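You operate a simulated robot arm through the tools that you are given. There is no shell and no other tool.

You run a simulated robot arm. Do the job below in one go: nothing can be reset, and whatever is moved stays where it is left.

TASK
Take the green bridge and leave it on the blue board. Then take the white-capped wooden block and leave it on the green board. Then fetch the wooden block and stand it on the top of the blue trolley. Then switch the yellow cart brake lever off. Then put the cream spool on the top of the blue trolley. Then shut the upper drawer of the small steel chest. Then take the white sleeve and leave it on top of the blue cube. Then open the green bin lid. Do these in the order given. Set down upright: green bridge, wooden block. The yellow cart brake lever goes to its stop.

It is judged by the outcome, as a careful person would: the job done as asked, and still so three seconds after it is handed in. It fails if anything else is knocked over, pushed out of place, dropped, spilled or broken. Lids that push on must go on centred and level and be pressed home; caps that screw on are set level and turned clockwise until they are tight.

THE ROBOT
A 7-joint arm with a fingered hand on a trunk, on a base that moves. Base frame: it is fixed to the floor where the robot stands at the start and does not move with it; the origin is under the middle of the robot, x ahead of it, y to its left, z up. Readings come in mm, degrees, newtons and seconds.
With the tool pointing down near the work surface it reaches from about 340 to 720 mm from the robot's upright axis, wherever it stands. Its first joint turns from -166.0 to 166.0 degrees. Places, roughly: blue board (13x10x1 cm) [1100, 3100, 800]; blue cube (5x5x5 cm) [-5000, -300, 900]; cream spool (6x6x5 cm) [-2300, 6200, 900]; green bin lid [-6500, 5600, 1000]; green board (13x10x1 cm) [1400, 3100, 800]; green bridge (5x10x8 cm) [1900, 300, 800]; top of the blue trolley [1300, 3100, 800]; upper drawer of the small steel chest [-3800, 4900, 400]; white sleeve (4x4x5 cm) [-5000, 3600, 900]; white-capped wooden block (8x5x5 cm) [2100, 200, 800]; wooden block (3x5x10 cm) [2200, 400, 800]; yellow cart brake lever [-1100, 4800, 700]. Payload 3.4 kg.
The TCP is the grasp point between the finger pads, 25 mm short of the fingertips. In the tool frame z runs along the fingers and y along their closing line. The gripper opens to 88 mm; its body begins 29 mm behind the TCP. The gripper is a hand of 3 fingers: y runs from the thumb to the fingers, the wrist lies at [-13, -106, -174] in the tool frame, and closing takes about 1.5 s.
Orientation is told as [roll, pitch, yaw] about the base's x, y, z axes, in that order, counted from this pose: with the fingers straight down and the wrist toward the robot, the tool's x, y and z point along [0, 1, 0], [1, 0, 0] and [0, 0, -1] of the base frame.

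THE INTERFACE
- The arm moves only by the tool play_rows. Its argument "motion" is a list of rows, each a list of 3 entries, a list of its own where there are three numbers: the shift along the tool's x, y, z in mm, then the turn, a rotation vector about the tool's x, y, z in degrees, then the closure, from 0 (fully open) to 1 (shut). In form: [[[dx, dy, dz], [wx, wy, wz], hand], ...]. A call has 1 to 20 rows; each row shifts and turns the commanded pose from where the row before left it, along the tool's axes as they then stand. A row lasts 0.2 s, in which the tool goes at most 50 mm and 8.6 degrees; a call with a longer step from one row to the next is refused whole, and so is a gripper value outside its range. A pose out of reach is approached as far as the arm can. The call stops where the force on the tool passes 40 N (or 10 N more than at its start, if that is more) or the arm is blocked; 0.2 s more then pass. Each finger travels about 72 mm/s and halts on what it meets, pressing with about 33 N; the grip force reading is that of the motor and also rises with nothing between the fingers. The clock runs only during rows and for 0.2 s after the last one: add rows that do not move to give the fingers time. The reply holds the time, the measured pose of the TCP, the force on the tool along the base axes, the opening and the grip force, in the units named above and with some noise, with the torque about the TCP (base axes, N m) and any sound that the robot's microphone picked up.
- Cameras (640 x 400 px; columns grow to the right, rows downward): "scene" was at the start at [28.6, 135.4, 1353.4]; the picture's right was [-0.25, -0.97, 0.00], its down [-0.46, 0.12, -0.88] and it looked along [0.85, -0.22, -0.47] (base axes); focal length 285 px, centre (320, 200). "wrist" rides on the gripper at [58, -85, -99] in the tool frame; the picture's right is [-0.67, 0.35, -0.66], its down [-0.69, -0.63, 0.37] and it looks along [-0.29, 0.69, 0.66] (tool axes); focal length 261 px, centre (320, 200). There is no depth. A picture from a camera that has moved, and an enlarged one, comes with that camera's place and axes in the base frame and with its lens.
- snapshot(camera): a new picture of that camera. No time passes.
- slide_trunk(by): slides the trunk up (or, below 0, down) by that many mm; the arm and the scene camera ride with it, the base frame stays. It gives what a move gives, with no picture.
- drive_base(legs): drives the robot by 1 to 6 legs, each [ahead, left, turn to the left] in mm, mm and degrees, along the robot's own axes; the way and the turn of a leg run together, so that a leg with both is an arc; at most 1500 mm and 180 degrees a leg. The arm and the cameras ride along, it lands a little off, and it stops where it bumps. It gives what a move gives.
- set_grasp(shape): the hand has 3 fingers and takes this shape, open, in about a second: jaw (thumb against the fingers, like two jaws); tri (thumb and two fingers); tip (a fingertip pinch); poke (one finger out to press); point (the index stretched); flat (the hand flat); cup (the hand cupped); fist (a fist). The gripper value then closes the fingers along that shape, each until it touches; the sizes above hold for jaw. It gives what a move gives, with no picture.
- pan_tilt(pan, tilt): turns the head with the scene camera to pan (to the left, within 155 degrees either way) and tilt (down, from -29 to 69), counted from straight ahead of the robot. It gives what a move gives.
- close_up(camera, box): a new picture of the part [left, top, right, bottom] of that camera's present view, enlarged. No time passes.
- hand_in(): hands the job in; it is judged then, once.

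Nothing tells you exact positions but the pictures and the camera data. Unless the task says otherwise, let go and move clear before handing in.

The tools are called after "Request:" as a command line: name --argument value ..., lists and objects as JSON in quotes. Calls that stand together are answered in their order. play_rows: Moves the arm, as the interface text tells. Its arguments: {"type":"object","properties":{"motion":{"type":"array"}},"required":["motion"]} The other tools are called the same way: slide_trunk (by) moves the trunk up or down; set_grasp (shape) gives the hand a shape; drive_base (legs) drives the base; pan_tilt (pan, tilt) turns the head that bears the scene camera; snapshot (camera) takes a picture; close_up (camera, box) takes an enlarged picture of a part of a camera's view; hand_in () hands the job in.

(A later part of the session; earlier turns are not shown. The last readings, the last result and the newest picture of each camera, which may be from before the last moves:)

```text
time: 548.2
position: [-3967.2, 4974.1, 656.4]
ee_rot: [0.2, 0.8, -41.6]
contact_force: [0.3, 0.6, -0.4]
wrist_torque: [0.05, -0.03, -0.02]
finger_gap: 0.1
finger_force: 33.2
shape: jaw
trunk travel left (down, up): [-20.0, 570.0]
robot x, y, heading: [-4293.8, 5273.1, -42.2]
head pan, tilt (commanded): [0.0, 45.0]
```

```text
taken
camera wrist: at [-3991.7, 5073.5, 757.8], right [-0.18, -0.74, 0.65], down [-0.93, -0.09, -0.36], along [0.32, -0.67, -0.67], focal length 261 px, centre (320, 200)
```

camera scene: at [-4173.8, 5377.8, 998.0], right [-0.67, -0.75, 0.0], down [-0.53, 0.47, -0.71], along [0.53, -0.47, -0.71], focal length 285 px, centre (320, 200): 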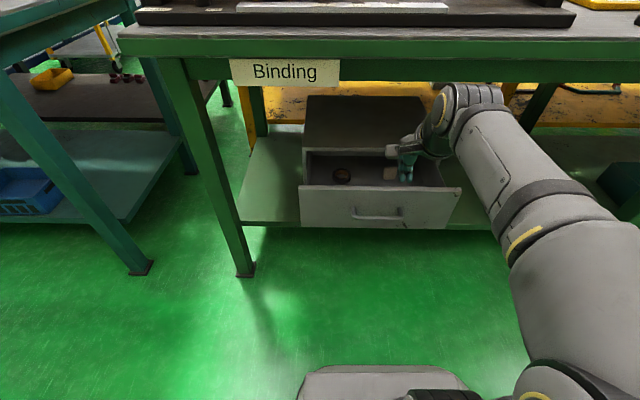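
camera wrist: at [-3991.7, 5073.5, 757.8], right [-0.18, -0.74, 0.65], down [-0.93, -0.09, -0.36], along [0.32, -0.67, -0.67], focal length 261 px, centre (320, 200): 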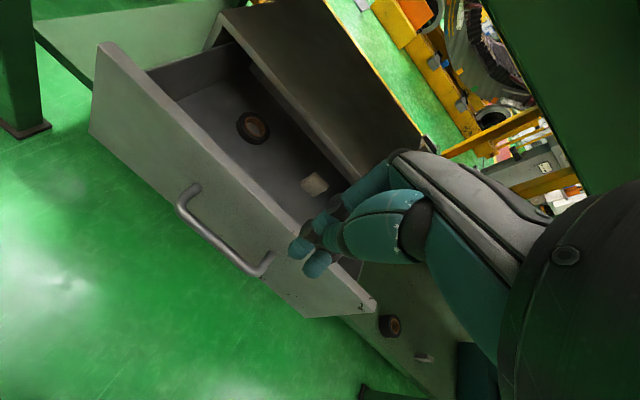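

The hand is centred on the drawer and above it. I'll lower the closed hand to z ≈ 447, above the handle and below the panel's top edge, staying in front of the panel.

Request:
play_rows --motion '[[[0, 0, 25], [0, 0, 0], 1], [[0, 0, 25], [0, 0, 0], 1], [[0, 0, 25], [0, 0, 0], 1], [[0, 0, 25], [0, 0, 0], 1], [[0, 0, 25], [0, 0, 0], 1], [[0, 0, 25], [0, 0, 0], 1], [[0, 0, 25], [0, 0, 0], 1], [[0, 0, 25], [0, 0, 0], 1], [[0, 0, 9], [0, 0, 0], 1], [[0, 0, 0], [0, 0, 0], 1]]'

Request:
close_up --camera "scene" --box '[270, 80, 490, 240]'

Request:
snapshot --camera "wrist"

```text
time: 550.4
position: [-3967.9, 4976.8, 447.8]
ee_rot: [0.0, 0.7, -41.6]
contact_force: [0.3, -0.6, -0.5]
wrist_torque: [0.04, 0.0, -0.01]
finger_gap: 0.0
finger_force: 32.6
shape: jaw
trunk travel left (down, up): [-20.0, 570.0]
robot x, y, heading: [-4298.1, 5275.7, -41.8]
head pan, tilt (commanded): [0.0, 45.0]
```

```text
2.50 times, centred on (380, 160) of scene
camera zoom: at [-4173.8, 5377.8, 998.0], right [-0.67, -0.75, 0.0], down [-0.53, 0.47, -0.71], along [0.53, -0.47, -0.71], focal length 714 px, centre (170, 300)
```

zoom: 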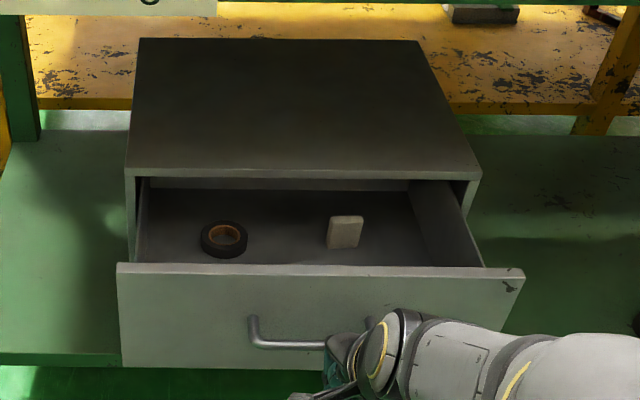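

```text
taken
camera wrist: at [-3991.6, 5075.1, 549.7], right [-0.18, -0.74, 0.65], down [-0.93, -0.09, -0.36], along [0.32, -0.67, -0.67], focal length 261 px, centre (320, 200)
```

wrist: 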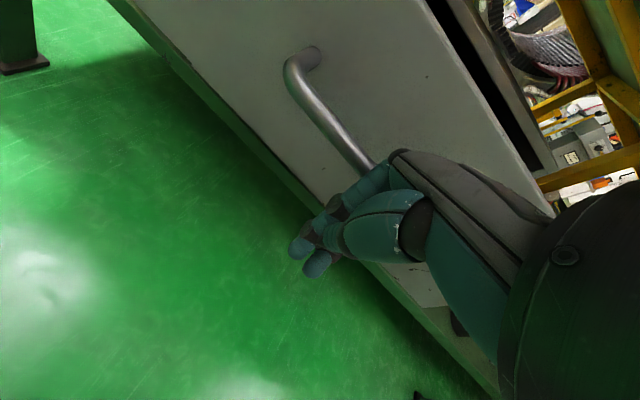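

My heights were slightly off: the panel spans z ≈ 372–530 and the handle is right in front of the fingers. I'll shift right of the handle so I push on the flat panel.

Request:
play_rows --motion '[[[-22, 0, 0], [0, 0, 0], 1], [[-22, 0, 0], [0, 0, 0], 1], [[-22, 0, 0], [0, 0, 0], 1], [[-22, 0, 0], [0, 0, 0], 1], [[-22, 0, 0], [0, 0, 0], 1], [[0, 0, 0], [0, 0, 0], 1]]'

Request:
play_rows --motion '[[[0, 12, 0], [0, 0, 0], 1], [[0, 12, 0], [0, 0, 0], 1], [[0, 12, 0], [0, 0, 0], 1], [[0, 8, 0], [0, 0, 0], 1], [[0, 0, 0], [0, 0, 0], 1]]'

Request:
close_up --camera "scene" --box '[270, 80, 490, 240]'

Request:
snapshot --camera "wrist"

```text
time: 551.8
position: [-4043.8, 4891.9, 448.8]
ee_rot: [0.1, 0.7, -41.6]
contact_force: [0.4, 0.8, 0.1]
wrist_torque: [-0.01, 0.05, 0.01]
finger_gap: 0.0
finger_force: 33.1
shape: jaw
trunk travel left (down, up): [-20.0, 570.0]
robot x, y, heading: [-4294.3, 5275.2, -41.7]
head pan, tilt (commanded): [0.0, 45.0]
```

```text
time: 553.0
position: [-4010.7, 4865.1, 446.9]
ee_rot: [0.0, 0.7, -41.6]
contact_force: [-0.1, -0.1, -0.3]
wrist_torque: [-0.01, -0.02, -0.01]
finger_gap: 0.0
finger_force: 32.6
shape: jaw
trunk travel left (down, up): [-20.0, 570.0]
robot x, y, heading: [-4295.0, 5278.1, -41.7]
head pan, tilt (commanded): [0.0, 45.0]
```

```text
2.50 times, centred on (380, 160) of scene
camera zoom: at [-4173.8, 5377.8, 998.0], right [-0.67, -0.75, 0.0], down [-0.53, 0.47, -0.71], along [0.53, -0.47, -0.71], focal length 714 px, centre (170, 300)
```

zoom: 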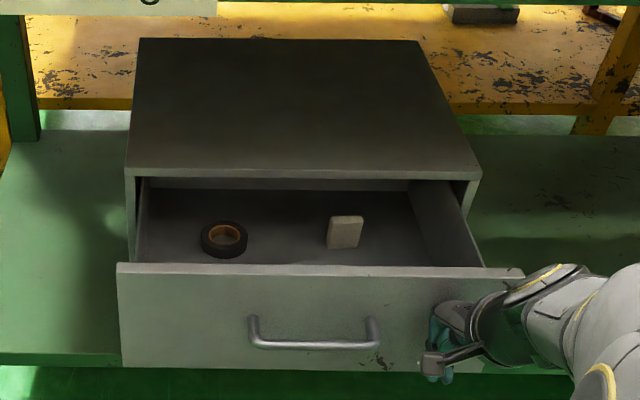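

```text
taken
camera wrist: at [-4033.8, 4963.3, 548.3], right [-0.18, -0.74, 0.65], down [-0.93, -0.09, -0.36], along [0.32, -0.67, -0.67], focal length 261 px, centre (320, 200)
```

wrist: 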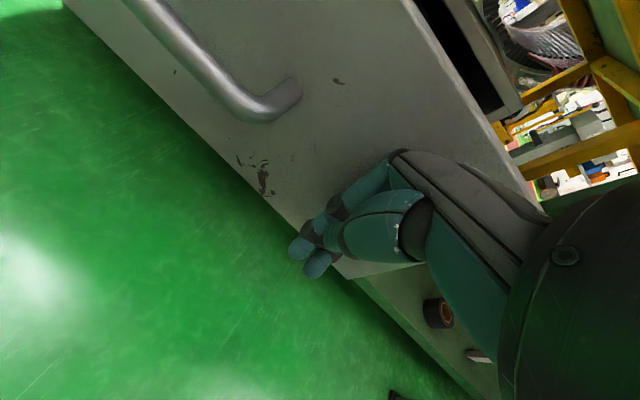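

The hand is right of the handle and facing flat panel. I'll push forward gradually.

Request:
play_rows --motion '[[[0, 10, 0], [0, 0, 0], 1], [[0, 10, 0], [0, 0, 0], 1], [[0, 10, 0], [0, 0, 0], 1], [[0, 0, 0], [0, 0, 0], 1]]'

Request:
play_rows --motion '[[[0, 12, 0], [0, 0, 0], 1], [[0, 12, 0], [0, 0, 0], 1], [[0, 12, 0], [0, 0, 0], 1], [[0, 0, 0], [0, 0, 0], 1]]'

Request:
close_up --camera "scene" --box '[270, 80, 490, 240]'

```text
time: 554.0
position: [-3987.9, 4844.5, 445.9]
ee_rot: [0.0, 0.7, -41.6]
contact_force: [-0.2, 0.5, 0.2]
wrist_torque: [0.0, -0.03, -0.03]
finger_gap: 0.0
finger_force: 32.4
shape: jaw
trunk travel left (down, up): [-20.0, 570.0]
robot x, y, heading: [-4295.5, 5271.6, -41.7]
head pan, tilt (commanded): [0.0, 45.0]
```

```text
time: 555.0
position: [-3959.8, 4819.8, 444.5]
ee_rot: [0.1, 0.6, -41.6]
contact_force: [-0.5, -0.4, -0.2]
wrist_torque: [-0.01, 0.01, -0.02]
finger_gap: 0.1
finger_force: 32.5
shape: jaw
trunk travel left (down, up): [-20.0, 570.0]
robot x, y, heading: [-4298.0, 5272.5, -41.9]
head pan, tilt (commanded): [0.0, 45.0]
```

```text
2.50 times, centred on (380, 160) of scene
camera zoom: at [-4173.8, 5377.8, 998.0], right [-0.67, -0.75, 0.0], down [-0.53, 0.47, -0.71], along [0.53, -0.47, -0.71], focal length 714 px, centre (170, 300)
```

zoom: 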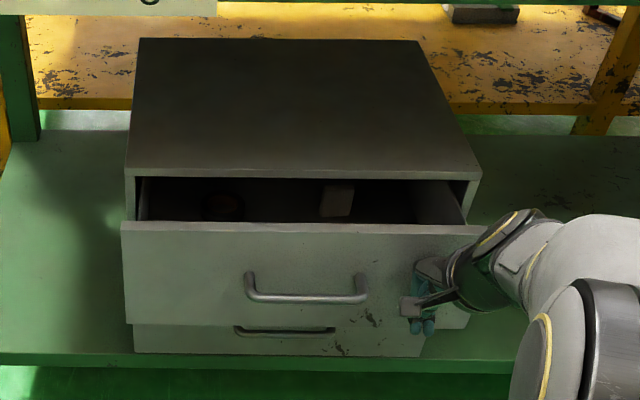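

The drawer slides in easily, so I'll keep pushing.

Request:
play_rows --motion '[[[0, 12, -0.2], [0, 0, 0], 1], [[0, 12, -0.2], [0, 0, 0], 1], [[0, 12, -0.2], [0, 0, 0], 1], [[0, 12, -0.2], [0, 0, 0], 1], [[0, 0, 0], [0, 0, 0], 1]]'

Request:
close_up --camera "scene" --box '[270, 80, 490, 240]'

```text
time: 556.2
position: [-3923.6, 4788.9, 447.4]
ee_rot: [0.0, 0.7, -41.6]
contact_force: [1.0, -0.2, -0.6]
wrist_torque: [-0.04, -0.03, -0.02]
finger_gap: 0.0
finger_force: 33.0
shape: jaw
trunk travel left (down, up): [-20.0, 570.0]
robot x, y, heading: [-4294.8, 5274.5, -41.8]
head pan, tilt (commanded): [0.0, 45.0]
```

```text
2.50 times, centred on (380, 160) of scene
camera zoom: at [-4173.8, 5377.8, 998.0], right [-0.67, -0.75, 0.0], down [-0.53, 0.47, -0.71], along [0.53, -0.47, -0.71], focal length 714 px, centre (170, 300)
```

zoom: 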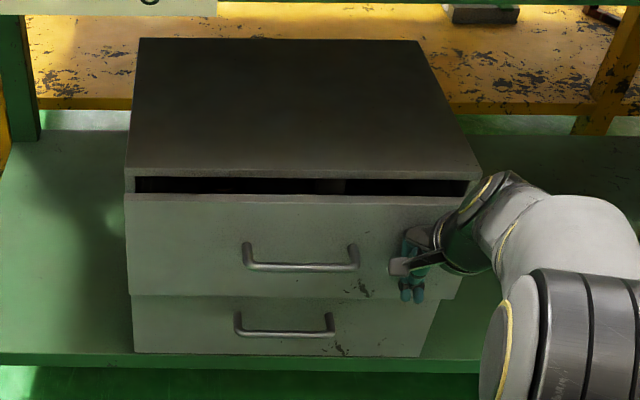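

Request:
play_rows --motion '[[[0, 8, 0], [0, 0, 0], 1], [[0, 8, 0], [0, 0, 0], 1], [[0, 6, 0], [0, 0, 0], 1], [[0, 0, 0], [0, 0, 0], 1]]'

Request:
close_up --camera "scene" --box '[270, 80, 490, 240]'

```text
time: 557.2
position: [-3908.3, 4774.8, 446.3]
ee_rot: [0.0, 0.7, -41.5]
contact_force: [0.5, 0.7, -0.1]
wrist_torque: [0.0, 0.01, -0.02]
finger_gap: 0.0
finger_force: 33.1
shape: jaw
trunk travel left (down, up): [-20.0, 570.0]
robot x, y, heading: [-4293.1, 5276.1, -41.9]
head pan, tilt (commanded): [0.0, 45.0]
```

```text
2.50 times, centred on (380, 160) of scene
camera zoom: at [-4173.8, 5377.8, 998.0], right [-0.67, -0.75, 0.0], down [-0.53, 0.47, -0.71], along [0.53, -0.47, -0.71], focal length 714 px, centre (170, 300)
```

zoom: 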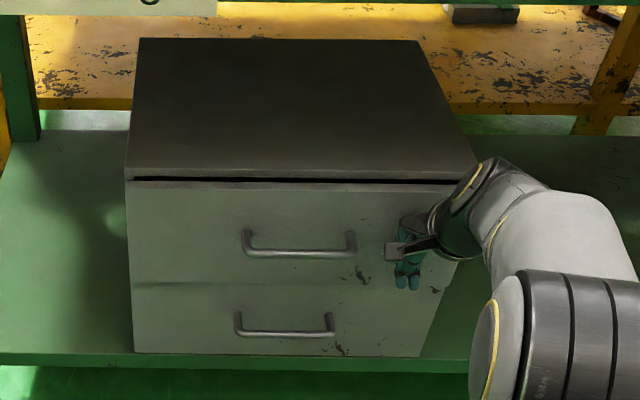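

Nearly flush. I'll finish with small steps until it meets the stop.

Request:
play_rows --motion '[[[0, 3, 0], [0, 0, 0], 1], [[0, 3, 0], [0, 0, 0], 1], [[0, 2, 0], [0, 0, 0], 1], [[0, 0, 0], [0, 0, 0], 1]]'

Request:
close_up --camera "scene" --box '[270, 80, 490, 240]'

```text
time: 558.2
position: [-3902.7, 4768.5, 445.4]
ee_rot: [0.0, 0.6, -41.5]
contact_force: [0.0, 0.2, 0.5]
wrist_torque: [0.02, -0.03, 0.02]
finger_gap: 0.0
finger_force: 32.9
shape: jaw
trunk travel left (down, up): [-20.0, 570.0]
robot x, y, heading: [-4296.1, 5271.9, -41.6]
head pan, tilt (commanded): [0.0, 45.0]
```

```text
2.50 times, centred on (380, 160) of scene
camera zoom: at [-4173.8, 5377.8, 998.0], right [-0.67, -0.75, 0.0], down [-0.53, 0.47, -0.71], along [0.53, -0.47, -0.71], focal length 714 px, centre (170, 300)
```

zoom: 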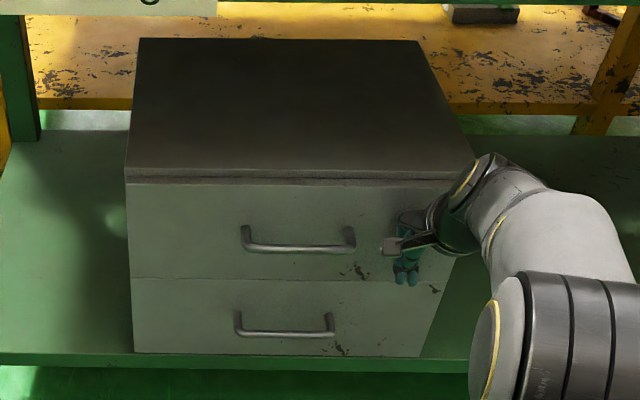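

Request:
play_rows --motion '[[[0, 2, 0], [0, 0, 0], 1], [[0, 2, 0], [0, 0, 0], 1], [[0, 0, 0], [0, 0, 0], 1]]'

Request:
play_rows --motion '[[[0, 2, 0], [0, 0, 0], 1], [[0, 0, 0], [0, 0, 0], 1]]'

Request:
close_up --camera "scene" --box '[270, 80, 490, 240]'

```text
time: 559.0
position: [-3899.3, 4766.8, 444.9]
ee_rot: [0.0, 0.8, -41.6]
contact_force: [-16.1, 17.1, -1.8]
wrist_torque: [-0.81, -0.8, -0.13]
finger_gap: 0.0
finger_force: 32.6
shape: jaw
trunk travel left (down, up): [-20.0, 570.0]
robot x, y, heading: [-4297.7, 5273.4, -41.3]
head pan, tilt (commanded): [0.0, 45.0]
```

```text
time: 559.4
position: [-3900.5, 4766.9, 444.9]
ee_rot: [0.1, 1.2, -41.5]
contact_force: [-10.6, 12.2, 3.4]
wrist_torque: [-0.7, -0.65, -0.06]
finger_gap: 0.0
finger_force: 33.4
shape: jaw
trunk travel left (down, up): [-20.0, 570.0]
robot x, y, heading: [-4299.3, 5268.4, -41.8]
head pan, tilt (commanded): [0.0, 45.0]
stopped in row 1: the force on the tool passed its limit at 45 N (the readings are from after the stop); the commanded pose is now the measured one
```

```text
2.50 times, centred on (380, 160) of scene
camera zoom: at [-4175.0, 5379.1, 998.1], right [-0.67, -0.75, 0.0], down [-0.53, 0.47, -0.71], along [0.53, -0.47, -0.71], focal length 714 px, centre (170, 300)
```

zoom: 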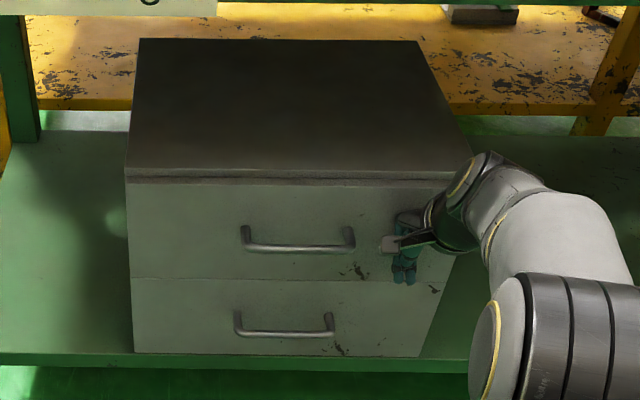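

The drawer is home, with a firm stop, flush with the lower one. I'll back the hand out and raise the trunk.

Request:
play_rows --motion '[[[0, -8, 0], [0, 0, 0], 1], [[0, -20, 0], [0, 0, 0], 1], [[0, -30, 0], [0, 0, 0], 1], [[0, -35, 0], [0, 0, 0], 1], [[0, -35, 0], [0, 0, 0], 1], [[0, -35, 0], [0, 0, 0], 1], [[0, -20, -10], [0, 0, 0], 1], [[12, 0, -25], [0, 0, 0], 0.5], [[12, 0, -30], [0, 0, 0], 0], [[12, 0, -30], [0, 0, 0], 0], [[12, 0, -30], [0, 0, 0], 0], [[12, 0, -30], [0, 0, 0], 0], [[0, 0, -30], [0, 0, 0], 0], [[0, 0, -30], [0, 0, 0], 0], [[0, 0, 0], [0, 0, 0], 0]]'

Request:
snapshot --camera "scene"

Request:
slide_trunk --by 380

```text
time: 562.6
position: [-3993.6, 4926.5, 663.4]
ee_rot: [0.0, 1.3, -41.6]
contact_force: [0.7, -0.1, -0.7]
wrist_torque: [-0.01, 0.02, 0.04]
finger_gap: 87.6
finger_force: 0.1
shape: jaw
trunk travel left (down, up): [-20.0, 570.0]
robot x, y, heading: [-4294.1, 5272.8, -42.0]
head pan, tilt (commanded): [0.0, 45.0]
```

```text
taken
camera scene: at [-4174.1, 5378.1, 998.0], right [-0.67, -0.75, 0.0], down [-0.53, 0.47, -0.71], along [0.53, -0.47, -0.71], focal length 285 px, centre (320, 200)
```

scene: 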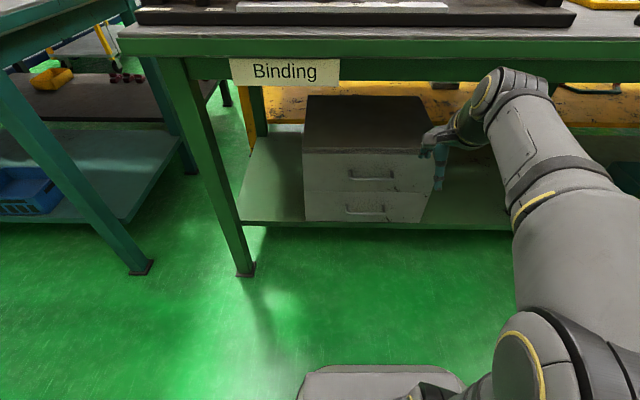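

```text
time: 566.2
position: [-3994.3, 4926.8, 1043.9]
ee_rot: [0.1, 1.1, -41.5]
contact_force: [-0.2, -0.5, -0.5]
wrist_torque: [0.01, -0.01, 0.0]
finger_gap: 87.8
finger_force: 0.1
shape: jaw
trunk travel left (down, up): [-400.0, 190.0]
robot x, y, heading: [-4294.7, 5274.1, -42.1]
head pan, tilt (commanded): [0.0, 45.0]
```

The drawer is shut. I'll level the tool, then move right along the aisle to the white sleeve near the left end of this table row.

Request:
play_rows --motion '[[[0, 0, 0], [-1.1, 0, 0], 0], [[0, 0, 0], [0, 0, 0], 0]]'

Request:
drive_base --legs '[[-60, -850, -0.8], [0, -820, 0]]'

Request:
pan_tilt --pan -5 --tilt 38

Request:
snapshot --camera "scene"

```text
time: 566.8
position: [-3993.1, 4927.4, 1043.2]
ee_rot: [0.2, -0.1, -41.6]
contact_force: [-0.4, -1.0, -0.5]
wrist_torque: [0.0, -0.02, 0.0]
finger_gap: 87.4
finger_force: 0.0
shape: jaw
trunk travel left (down, up): [-400.0, 190.0]
robot x, y, heading: [-4293.1, 5274.5, -41.9]
head pan, tilt (commanded): [0.0, 45.0]
```

```text
time: 575.4
position: [-5188.5, 3726.2, 1044.4]
ee_rot: [0.1, 0.2, -43.0]
contact_force: [-0.2, -0.2, 0.6]
wrist_torque: [0.0, 0.03, 0.0]
finger_gap: 87.7
finger_force: 0.1
shape: jaw
trunk travel left (down, up): [-400.0, 190.0]
robot x, y, heading: [-5478.3, 4080.0, -43.2]
head pan, tilt (commanded): [0.0, 45.0]
```

```text
time: 576.1
position: [-5188.8, 3726.2, 1043.7]
ee_rot: [0.1, 0.1, -43.0]
contact_force: [0.6, 0.5, -0.3]
wrist_torque: [0.0, 0.0, -0.03]
finger_gap: 87.6
finger_force: 0.0
shape: jaw
trunk travel left (down, up): [-400.0, 190.0]
robot x, y, heading: [-5481.4, 4080.1, -43.5]
head pan, tilt (commanded): [-5.0, 38.0]
```

```text
taken
camera scene: at [-5359.2, 4172.2, 1388.2], right [-0.75, -0.67, 0.0], down [-0.41, 0.46, -0.79], along [0.52, -0.59, -0.62], focal length 285 px, centre (320, 200)
```

scene: 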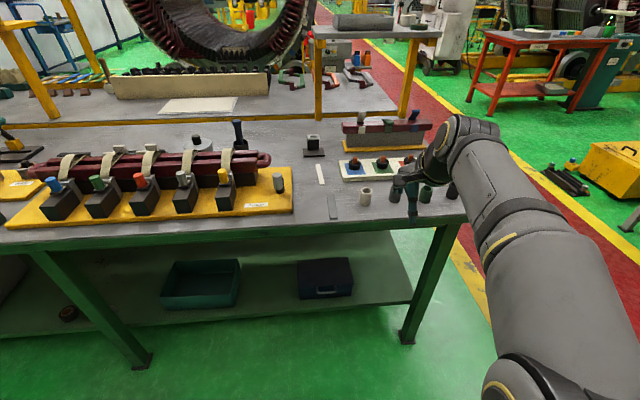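

I see a small light sleeve near the table edge beside a row of dark ones. I'll zoom in.

Request:
close_up --camera "scene" --box '[300, 130, 480, 240]'

Request:
snapshot --camera "wrist"

```text
3.56 times, centred on (390, 185) of scene
camera zoom: at [-5359.2, 4172.2, 1388.2], right [-0.75, -0.67, 0.0], down [-0.41, 0.46, -0.79], along [0.52, -0.59, -0.62], focal length 1015 px, centre (71, 253)
```

zoom: 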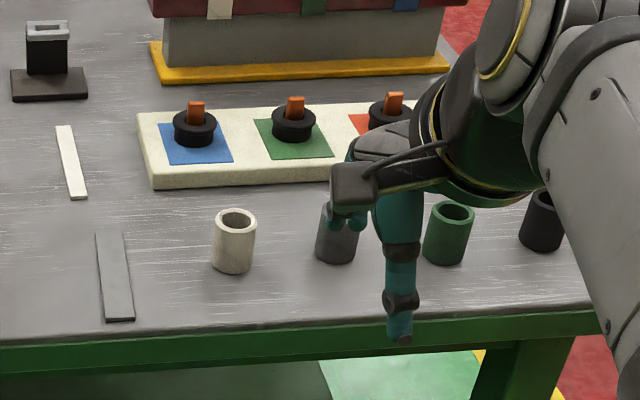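

```text
taken
camera wrist: at [-5210.4, 3825.3, 1144.7], right [-0.2, -0.73, 0.65], down [-0.93, -0.07, -0.37], along [0.31, -0.68, -0.66], focal length 261 px, centre (320, 200)
```

wrist: 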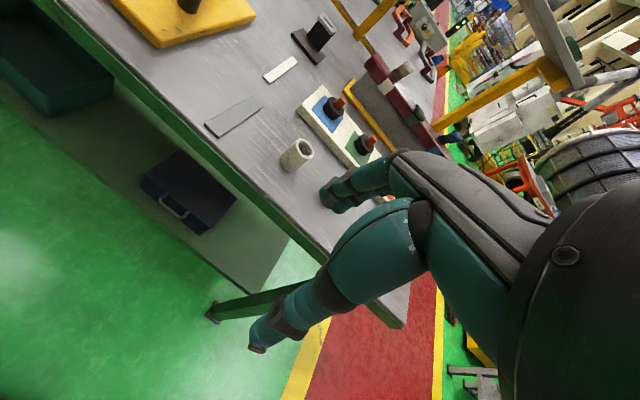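

That's the white sleeve, near [-5013, 3581] with its top at about z = 897. I'll move in so it's straight ahead.

Request:
drive_base --legs '[[128, -40, 0]]'

Request:
pan_tilt --pan -8 --tilt 45

Request:
close_up --camera "scene" --box '[280, 130, 440, 240]'

Request:
close_up --camera "wrist" --box '[200, 80, 400, 240]'

```text
time: 577.4
position: [-5120.2, 3609.0, 1044.2]
ee_rot: [0.1, 0.1, -42.8]
contact_force: [0.5, -1.3, 0.3]
wrist_torque: [-0.01, 0.01, -0.02]
finger_gap: 87.6
finger_force: 0.0
shape: jaw
trunk travel left (down, up): [-400.0, 190.0]
robot x, y, heading: [-5417.9, 3965.5, -43.2]
head pan, tilt (commanded): [-5.0, 38.0]
```

```text
time: 578.0
position: [-5120.5, 3609.3, 1045.1]
ee_rot: [0.1, 0.1, -42.8]
contact_force: [-0.4, 0.3, -0.4]
wrist_torque: [0.0, 0.0, -0.01]
finger_gap: 87.7
finger_force: 0.0
shape: jaw
trunk travel left (down, up): [-400.0, 190.0]
robot x, y, heading: [-5415.4, 3962.5, -43.2]
head pan, tilt (commanded): [-8.0, 45.0]
```

```text
3.64 times, centred on (360, 185) of scene
camera zoom: at [-5299.3, 4056.3, 1378.0], right [-0.78, -0.63, 0.0], down [-0.44, 0.55, -0.71], along [0.44, -0.55, -0.71], focal length 1038 px, centre (174, 254)
```

zoom: 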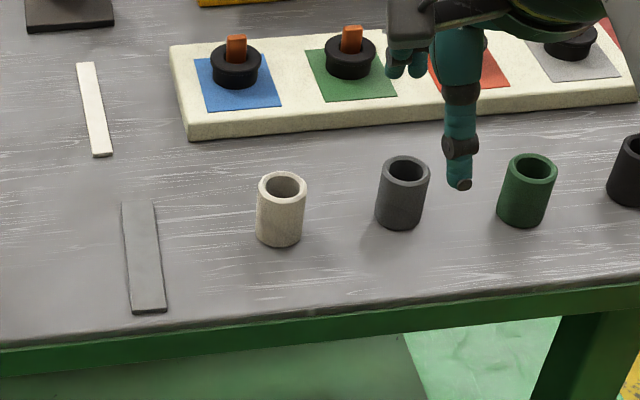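

```text
2.50 times, centred on (300, 160) of wrist
camera zoom: at [-5142.7, 3709.0, 1144.7], right [-0.2, -0.73, 0.65], down [-0.93, -0.07, -0.37], along [0.32, -0.68, -0.66], focal length 652 px, centre (370, 300)
```

zoom: 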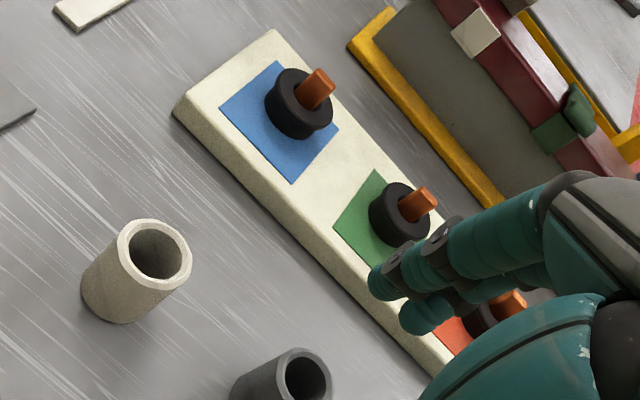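

Request:
play_rows --motion '[[[10.5, 19.1, 0], [0, 0, 0], 0], [[10.5, 19.1, 10], [0, 0, 0], 0], [[10.5, 19.1, 20], [0, 0, 0], 0], [[10.5, 19.1, 20], [0, 0, 0], 0], [[10.5, 19.1, 20], [0, 0, 0], 0], [[0, 0, 25], [0, 0, 0], 0.1], [[0, 0, 0], [0, 0, 0], 0.15]]'

Request:
snapshot --camera "wrist"

Request:
close_up --camera "scene" --box '[280, 110, 440, 220]'

```text
time: 579.6
position: [-5013.4, 3583.5, 948.9]
ee_rot: [0.1, 0.1, -42.8]
contact_force: [0.1, -0.5, 0.8]
wrist_torque: [-0.03, -0.01, -0.02]
finger_gap: 74.8
finger_force: 0.1
shape: jaw
trunk travel left (down, up): [-400.0, 190.0]
robot x, y, heading: [-5409.5, 3964.5, -43.0]
head pan, tilt (commanded): [-8.0, 45.0]
```

```text
taken
camera wrist: at [-5036.4, 3683.9, 1049.9], right [-0.2, -0.73, 0.65], down [-0.93, -0.07, -0.37], along [0.32, -0.68, -0.66], focal length 261 px, centre (320, 200)
```

wrist: 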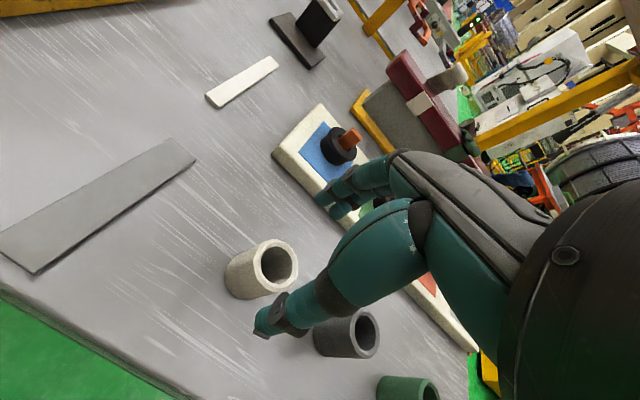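

```text
3.64 times, centred on (360, 165) of scene
camera zoom: at [-5299.3, 4056.3, 1378.0], right [-0.78, -0.63, 0.0], down [-0.44, 0.55, -0.71], along [0.44, -0.55, -0.71], focal length 1038 px, centre (174, 327)
```

zoom: 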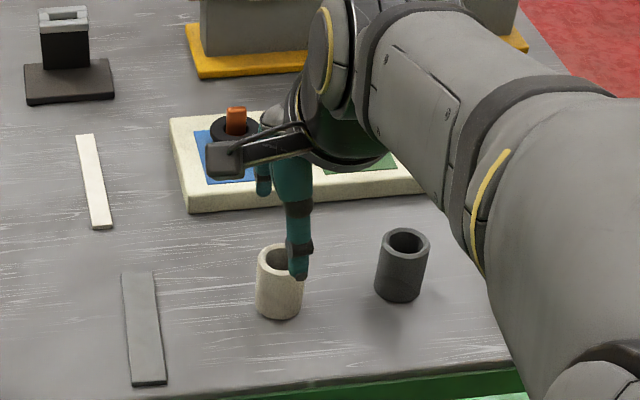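

Centred. I'll descend to grip height and close.

Request:
play_rows --motion '[[[0, 0, 20], [0, 0, 0], 0.15], [[0, 0, 20], [0, 0, 0], 0.15], [[0, 0, 15], [0, 0, 0], 0.15], [[0, 0, 10], [0, 0, 0], 0.15], [[0, 0, 3], [0, 0, 0], 0.15], [[0, 0, 0], [0, 0, 0], 0.15]]'

Request:
snapshot --camera "wrist"

```text
time: 581.0
position: [-5014.7, 3582.4, 884.4]
ee_rot: [0.1, -0.5, -42.7]
contact_force: [0.3, -2.7, 25.8]
wrist_torque: [-0.13, 0.04, -0.09]
finger_gap: 74.1
finger_force: 0.1
shape: jaw
trunk travel left (down, up): [-400.0, 190.0]
robot x, y, heading: [-5414.4, 3963.9, -43.1]
head pan, tilt (commanded): [-8.0, 45.0]
```

```text
taken
camera wrist: at [-5037.6, 3683.4, 983.9], right [-0.2, -0.73, 0.66], down [-0.93, -0.08, -0.37], along [0.32, -0.68, -0.66], focal length 261 px, centre (320, 200)
```

wrist: 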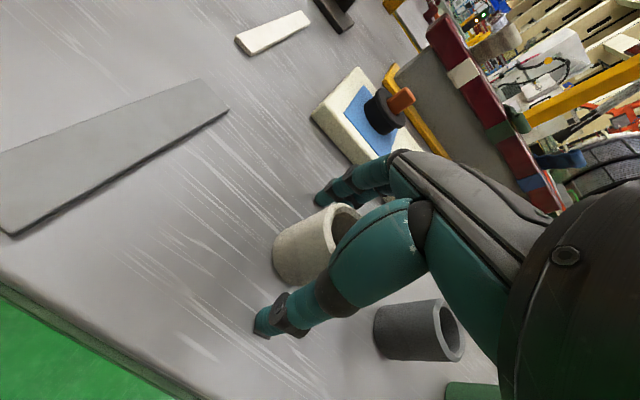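

I feel 26 N, so the surface and sleeve top are a bit higher than estimated. I'll rise 10 mm before closing.

Request:
play_rows --motion '[[[0, 0, -6], [0, 0, 0], 0.15], [[0, 0, -5], [0, 0, 0], 0.15], [[0, 0, 0], [0, 0, 0], 0.15]]'

Request:
close_up --camera "scene" --box '[300, 130, 420, 220]'

Request:
snapshot --camera "wrist"

```text
time: 581.8
position: [-5014.4, 3583.9, 891.8]
ee_rot: [0.0, 0.1, -42.9]
contact_force: [1.0, 0.0, -0.3]
wrist_torque: [0.05, -0.02, 0.02]
finger_gap: 75.0
finger_force: 0.0
shape: jaw
trunk travel left (down, up): [-400.0, 190.0]
robot x, y, heading: [-5416.8, 3964.5, -43.1]
head pan, tilt (commanded): [-8.0, 45.0]
```

```text
4.44 times, centred on (360, 175) of scene
camera zoom: at [-5299.3, 4056.3, 1377.9], right [-0.78, -0.63, 0.0], down [-0.44, 0.55, -0.71], along [0.44, -0.55, -0.71], focal length 1268 px, centre (142, 311)
```

zoom: 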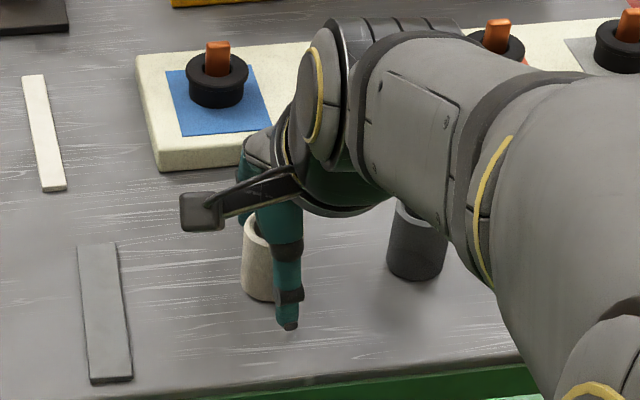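

```text
taken
camera wrist: at [-5037.2, 3683.1, 991.6], right [-0.2, -0.73, 0.65], down [-0.93, -0.07, -0.37], along [0.32, -0.68, -0.66], focal length 261 px, centre (320, 200)
```

wrist: 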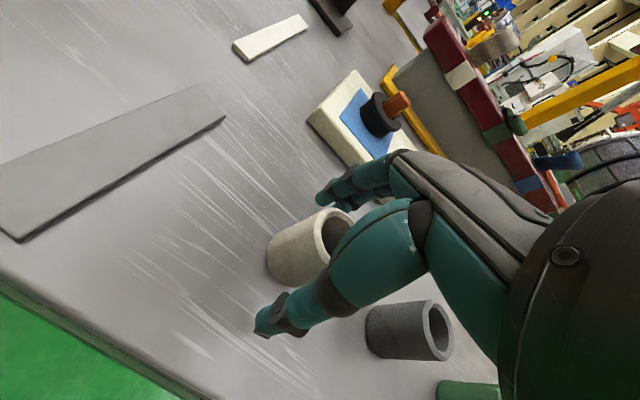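

Request:
play_rows --motion '[[[0, 0, 0], [0, 0, 0], 0.3], [[0, 0, 0], [0, 0, 0], 0.45], [[0, 0, 0], [0, 0, 0], 0.6], [[0, 0, 0], [0, 0, 0], 0.8], [[0, 0, 0], [0, 0, 0], 1], [[0, 0, 0], [0, 0, 0], 1], [[0, 0, 0], [0, 0, 0], 1], [[0, 0, 0], [0, 0, 0], 1]]'

Request:
play_rows --motion '[[[0, 0, -5], [0, 0, 0], 1], [[0, 0, -12], [0, 0, 0], 1], [[0, 0, -25], [0, 0, 0], 1], [[0, 0, -30], [0, 0, 0], 1], [[0, 0, 0], [0, 0, 0], 1]]'

Request:
snapshot --camera "wrist"

Request:
close_up --camera "scene" --box '[280, 90, 440, 220]'

```text
time: 583.6
position: [-5015.2, 3583.0, 892.1]
ee_rot: [0.0, 0.1, -42.8]
contact_force: [0.2, -1.3, -0.2]
wrist_torque: [0.0, 0.0, 0.0]
finger_gap: 26.2
finger_force: 32.7
shape: jaw
trunk travel left (down, up): [-400.0, 190.0]
robot x, y, heading: [-5416.7, 3964.2, -43.1]
head pan, tilt (commanded): [-8.0, 45.0]
```

```text
time: 584.8
position: [-5014.9, 3582.5, 965.7]
ee_rot: [0.1, 0.1, -42.8]
contact_force: [-0.9, -0.2, 0.0]
wrist_torque: [0.03, 0.0, 0.02]
finger_gap: 26.0
finger_force: 32.8
shape: jaw
trunk travel left (down, up): [-400.0, 190.0]
robot x, y, heading: [-5416.1, 3961.3, -43.2]
head pan, tilt (commanded): [-8.0, 45.0]
```

```text
taken
camera wrist: at [-5037.8, 3683.2, 1065.6], right [-0.2, -0.73, 0.65], down [-0.93, -0.07, -0.37], along [0.32, -0.68, -0.66], focal length 261 px, centre (320, 200)
```

wrist: 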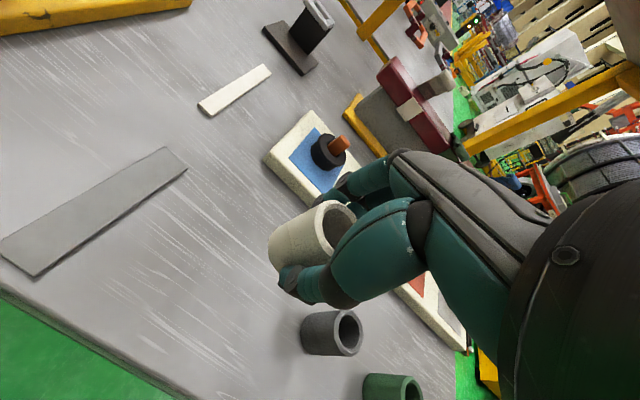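

```text
3.08 times, centred on (360, 155) of scene
camera zoom: at [-5299.4, 4056.3, 1378.0], right [-0.78, -0.63, 0.0], down [-0.44, 0.55, -0.71], along [0.44, -0.55, -0.71], focal length 878 px, centre (197, 338)
```

zoom: 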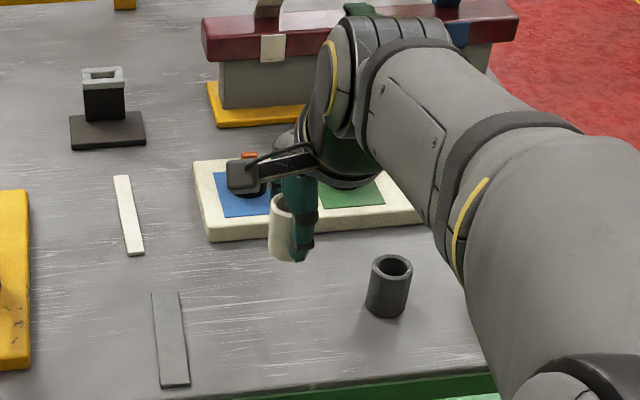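

The sleeve is held, but my fingertips are level with its bottom, which would get in the way on the small cube. I'll set it back down, re-grip about 9 mm higher and lift again.

Request:
play_rows --motion '[[[0, 0, 25], [0, 0, 0], 1], [[0, 0, 25], [0, 0, 0], 1], [[0, 0, 15], [0, 0, 0], 1], [[0, 0, 5], [0, 0, 0], 1], [[0, 0, 2], [0, 0, 0], 1], [[0, 0, 0], [0, 0, 0], 1]]'

Request:
play_rows --motion '[[[0, 0, 1.5], [0, 0, 0], 1], [[0, 0, 0], [0, 0, 0], 1]]'

```text
time: 586.2
position: [-5014.3, 3582.6, 891.9]
ee_rot: [0.0, 0.1, -42.8]
contact_force: [-0.2, 0.4, 0.3]
wrist_torque: [0.0, -0.01, -0.01]
finger_gap: 26.4
finger_force: 33.1
shape: jaw
trunk travel left (down, up): [-400.0, 190.0]
robot x, y, heading: [-5416.6, 3962.9, -43.0]
head pan, tilt (commanded): [-8.0, 45.0]
```

```text
time: 586.8
position: [-5014.3, 3583.0, 889.9]
ee_rot: [0.1, 0.0, -42.7]
contact_force: [-1.1, -0.8, 5.8]
wrist_torque: [-0.05, -0.03, 0.0]
finger_gap: 26.3
finger_force: 32.9
shape: jaw
trunk travel left (down, up): [-400.0, 190.0]
robot x, y, heading: [-5418.6, 3960.5, -43.1]
head pan, tilt (commanded): [-8.0, 45.0]
```

Request:
play_rows --motion '[[[0, 0, 0], [0, 0, 0], 0.7], [[0, 0, 0], [0, 0, 0], 0.5], [[0, 0, 0], [0, 0, 0], 0.3], [[0, 0, 0], [0, 0, 0], 0.2], [[0, 0, 0], [0, 0, 0], 0.2], [[0, 0, -5], [0, 0, 0], 0.2], [[0, 0, -6], [0, 0, 0], 0.2], [[0, 0, 0], [0, 0, 0], 0.2], [[0, 0, 0], [0, 0, 0], 0.4], [[0, 0, 0], [0, 0, 0], 0.6], [[0, 0, 0], [0, 0, 0], 0.8], [[0, 0, 0], [0, 0, 0], 1], [[0, 0, 0], [0, 0, 0], 1], [[0, 0, 0], [0, 0, 0], 1], [[0, 0, 0], [0, 0, 0], 1]]'

Request:
close_up --camera "wrist" --box '[220, 150, 420, 330]'

Request:
close_up --camera "scene" --box '[300, 130, 420, 220]'

```text
time: 590.0
position: [-5013.5, 3584.0, 900.8]
ee_rot: [0.1, 0.1, -42.7]
contact_force: [-0.1, 0.3, 0.0]
wrist_torque: [-0.01, 0.05, 0.0]
finger_gap: 26.3
finger_force: 33.1
shape: jaw
trunk travel left (down, up): [-400.0, 190.0]
robot x, y, heading: [-5417.3, 3966.1, -43.1]
head pan, tilt (commanded): [-8.0, 45.0]
```

```text
2.22 times, centred on (320, 240) of wrist
camera zoom: at [-5036.1, 3683.0, 1001.7], right [-0.2, -0.73, 0.65], down [-0.93, -0.07, -0.37], along [0.32, -0.68, -0.66], focal length 579 px, centre (320, 111)
```

zoom: 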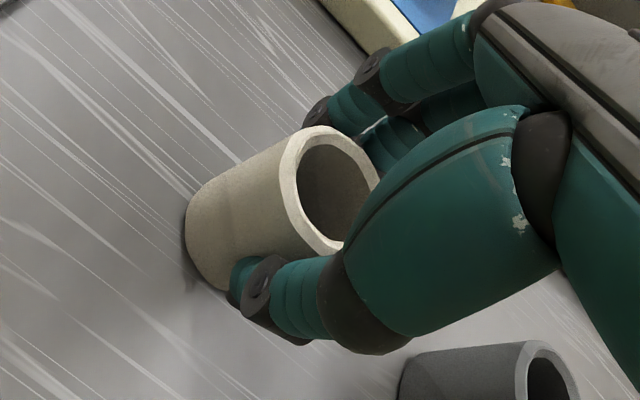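

```text
4.44 times, centred on (360, 175) of scene
camera zoom: at [-5299.3, 4056.2, 1378.0], right [-0.78, -0.63, 0.0], down [-0.44, 0.55, -0.71], along [0.44, -0.55, -0.71], focal length 1268 px, centre (142, 311)
```

zoom: 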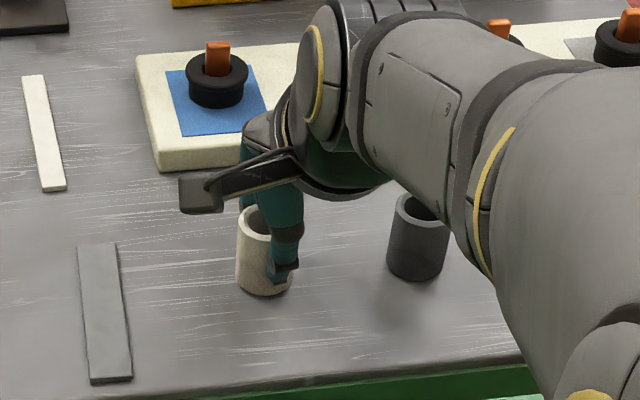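

The sleeve now sticks out about 10 mm below the fingertips. I'll lift, retract and drive via the walkway toward the blue cube.

Request:
play_rows --motion '[[[0, 0, -8], [0, 0, 0], 1], [[0, 0, -20], [0, 0, 0], 1], [[0, 0, -30], [0, 0, 0], 1], [[0, 0, -30], [0, 0, 0], 1], [[0, -20, -30], [0, 0, 0], 1], [[0, -25, -20], [0, 0, 0], 1], [[0, -25, 0], [0, 0, 0], 1], [[0, -25, 0], [0, 0, 0], 1], [[0, 0, 0], [0, 0, 0], 1]]'

Request:
drive_base --legs '[[-470, 0, 0], [0, -1100, 0], [0, 0, -0.5], [1450, 0, 0], [1450, 0, 0]]'

Request:
pan_tilt --pan -45 --tilt 25

Request:
snapshot --camera "scene"

Request:
pan_tilt --pan -90 --tilt 25

Request:
snapshot --camera "scene"

```text
time: 592.0
position: [-5083.4, 3645.9, 1037.5]
ee_rot: [0.1, 0.1, -42.7]
contact_force: [-0.7, 0.4, -1.1]
wrist_torque: [0.02, 0.02, -0.03]
finger_gap: 26.1
finger_force: 32.7
shape: jaw
trunk travel left (down, up): [-400.0, 190.0]
robot x, y, heading: [-5416.0, 3963.9, -42.9]
head pan, tilt (commanded): [-8.0, 45.0]
```

```text
time: 613.9
position: [-4163.1, 1107.2, 1038.4]
ee_rot: [0.2, 0.1, -45.0]
contact_force: [0.0, 0.4, -0.5]
wrist_torque: [0.04, -0.03, -0.03]
finger_gap: 26.2
finger_force: 32.6
shape: jaw
trunk travel left (down, up): [-400.0, 190.0]
robot x, y, heading: [-4479.9, 1436.9, -45.3]
head pan, tilt (commanded): [-8.0, 45.0]
```

```text
time: 614.9
position: [-4162.6, 1107.2, 1037.7]
ee_rot: [0.0, 0.2, -44.9]
contact_force: [-0.3, -0.3, -0.2]
wrist_torque: [0.0, 0.0, 0.01]
finger_gap: 26.1
finger_force: 33.0
shape: jaw
trunk travel left (down, up): [-400.0, 190.0]
robot x, y, heading: [-4483.1, 1435.2, -45.0]
head pan, tilt (commanded): [-45.0, 25.0]
```

```text
taken
camera scene: at [-4412.8, 1497.9, 1408.5], right [-1.0, 0.0, 0.0], down [0.0, 0.42, -0.91], along [0.0, -0.91, -0.42], focal length 285 px, centre (320, 200)
```

scene: 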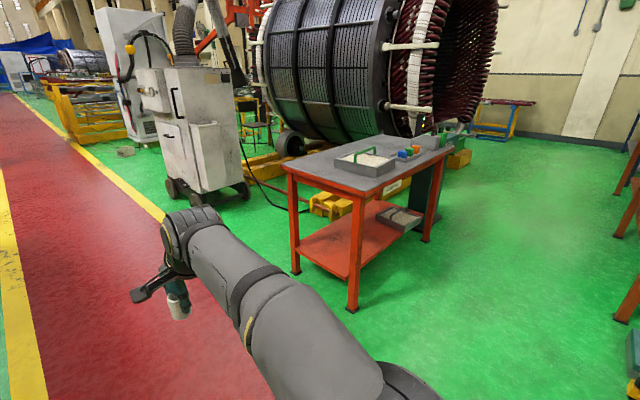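

```text
time: 616.0
position: [-4162.7, 1106.6, 1037.8]
ee_rot: [0.0, 0.0, -44.8]
contact_force: [-0.3, -0.4, -0.1]
wrist_torque: [-0.02, 0.0, -0.02]
finger_gap: 26.2
finger_force: 33.1
shape: jaw
trunk travel left (down, up): [-400.0, 190.0]
robot x, y, heading: [-4484.7, 1436.5, -45.2]
head pan, tilt (commanded): [-90.0, 25.0]
```

```text
taken
camera scene: at [-4477.9, 1525.0, 1408.6], right [-0.71, 0.71, 0.0], down [0.3, 0.3, -0.91], along [-0.64, -0.64, -0.42], focal length 285 px, centre (320, 200)
```

scene: 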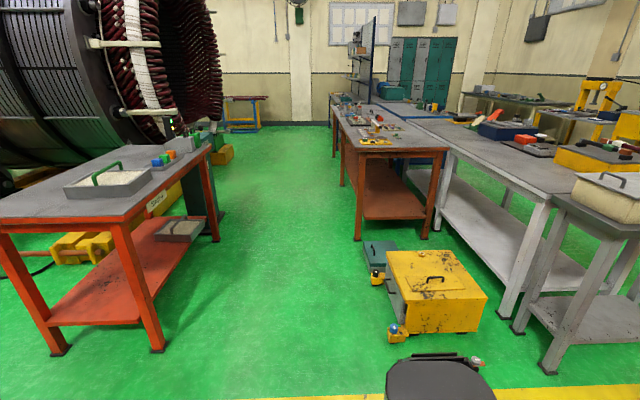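

The red table at right has small coloured cubes on it. I'll zoom in to find the blue one.

Request:
close_up --camera "scene" --box '[130, 130, 230, 200]'

Request:
pan_tilt --pan -50 --tilt 25

Request:
close_up --camera "scene" --box '[240, 120, 440, 230]'

```text
5.71 times, centred on (180, 165) of scene
camera zoom: at [-4477.9, 1525.0, 1408.6], right [-0.71, 0.71, 0.0], down [0.3, 0.3, -0.91], along [-0.64, -0.64, -0.42], focal length 1631 px, centre (1120, 400)
```

zoom: 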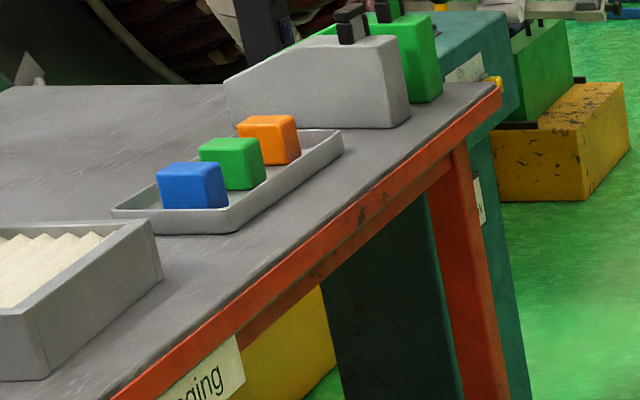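

```text
time: 617.1
position: [-4164.0, 1106.5, 1038.2]
ee_rot: [0.1, 0.1, -44.9]
contact_force: [-0.8, 0.2, 0.1]
wrist_torque: [-0.01, 0.04, 0.04]
finger_gap: 26.2
finger_force: 33.4
shape: jaw
trunk travel left (down, up): [-400.0, 190.0]
robot x, y, heading: [-4481.1, 1437.7, -45.0]
head pan, tilt (commanded): [-50.0, 25.0]
```

```text
3.20 times, centred on (340, 175) of scene
camera zoom: at [-4421.0, 1498.3, 1408.6], right [-1.0, 0.09, 0.0], down [0.04, 0.42, -0.91], along [-0.08, -0.9, -0.42], focal length 913 px, centre (256, 280)
```

zoom: 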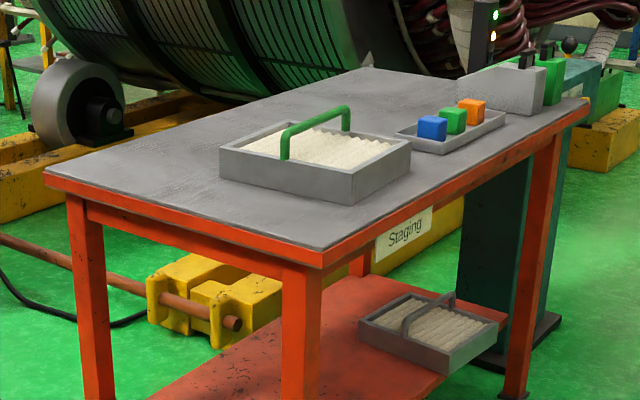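

The blue cube sits in a shallow tray near the sign side of the red "Staging" table. I'll strafe into the aisle beside it, facing that side.

Request:
drive_base --legs '[[0, 0, 1], [60, -800, 0], [60, -790, 0]]'

Request:
pan_tilt --pan 0 --tilt 38

Request:
snapshot --camera "scene"

```text
time: 625.7
position: [-5194.0, -137.5, 1037.5]
ee_rot: [0.0, 0.1, -43.3]
contact_force: [0.0, -0.4, -0.4]
wrist_torque: [-0.02, -0.05, -0.01]
finger_gap: 26.0
finger_force: 32.9
shape: jaw
trunk travel left (down, up): [-400.0, 190.0]
robot x, y, heading: [-5522.3, 179.3, -43.4]
head pan, tilt (commanded): [-50.0, 25.0]
```

```text
time: 626.9
position: [-5194.9, -136.5, 1038.5]
ee_rot: [0.1, 0.0, -43.2]
contact_force: [0.0, 0.7, -0.6]
wrist_torque: [0.03, -0.01, 0.01]
finger_gap: 26.1
finger_force: 33.0
shape: jaw
trunk travel left (down, up): [-400.0, 190.0]
robot x, y, heading: [-5522.7, 178.0, -43.3]
head pan, tilt (commanded): [0.0, 38.0]
```

```text
taken
camera scene: at [-5395.9, 278.7, 1388.3], right [-0.69, -0.72, 0.0], down [-0.45, 0.42, -0.79], along [0.57, -0.54, -0.62], focal length 285 px, centre (320, 200)
```

scene: 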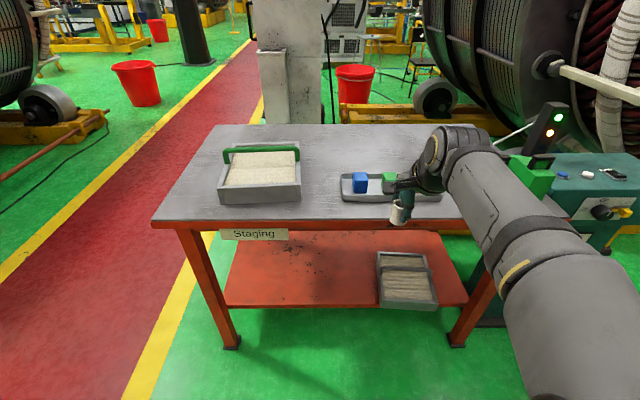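

The blue cube is first in the tray with the green one beside it. I'll zoom in for geometry.

Request:
close_up --camera "scene" --box '[320, 150, 460, 240]'

Request:
snapshot --camera "wrist"

```text
4.44 times, centred on (390, 195) of scene
camera zoom: at [-5395.9, 278.7, 1388.3], right [-0.69, -0.72, 0.0], down [-0.45, 0.42, -0.79], along [0.57, -0.54, -0.62], focal length 1268 px, centre (9, 222)
```

zoom: 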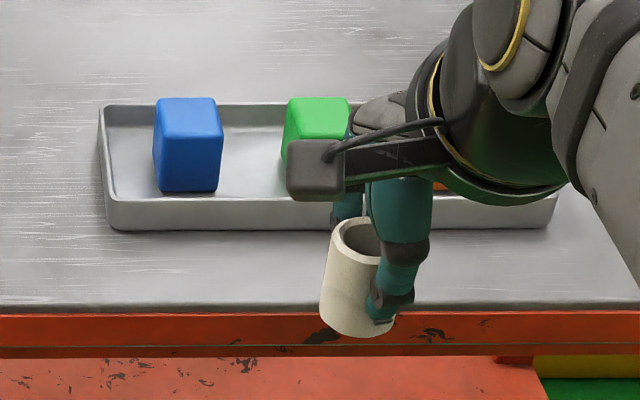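

```text
taken
camera wrist: at [-5216.0, -37.3, 1139.0], right [-0.21, -0.73, 0.65], down [-0.93, -0.07, -0.37], along [0.31, -0.68, -0.66], focal length 261 px, centre (320, 200)
```

wrist: 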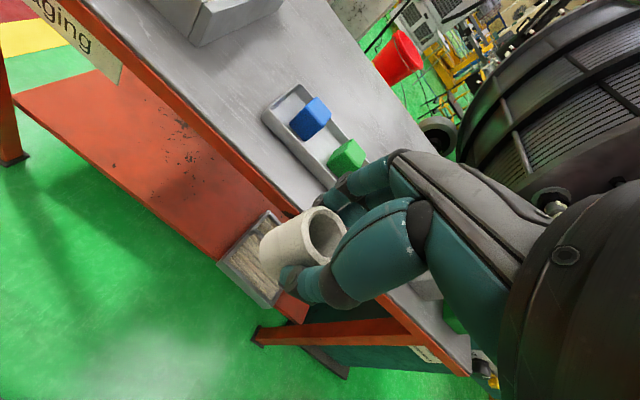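

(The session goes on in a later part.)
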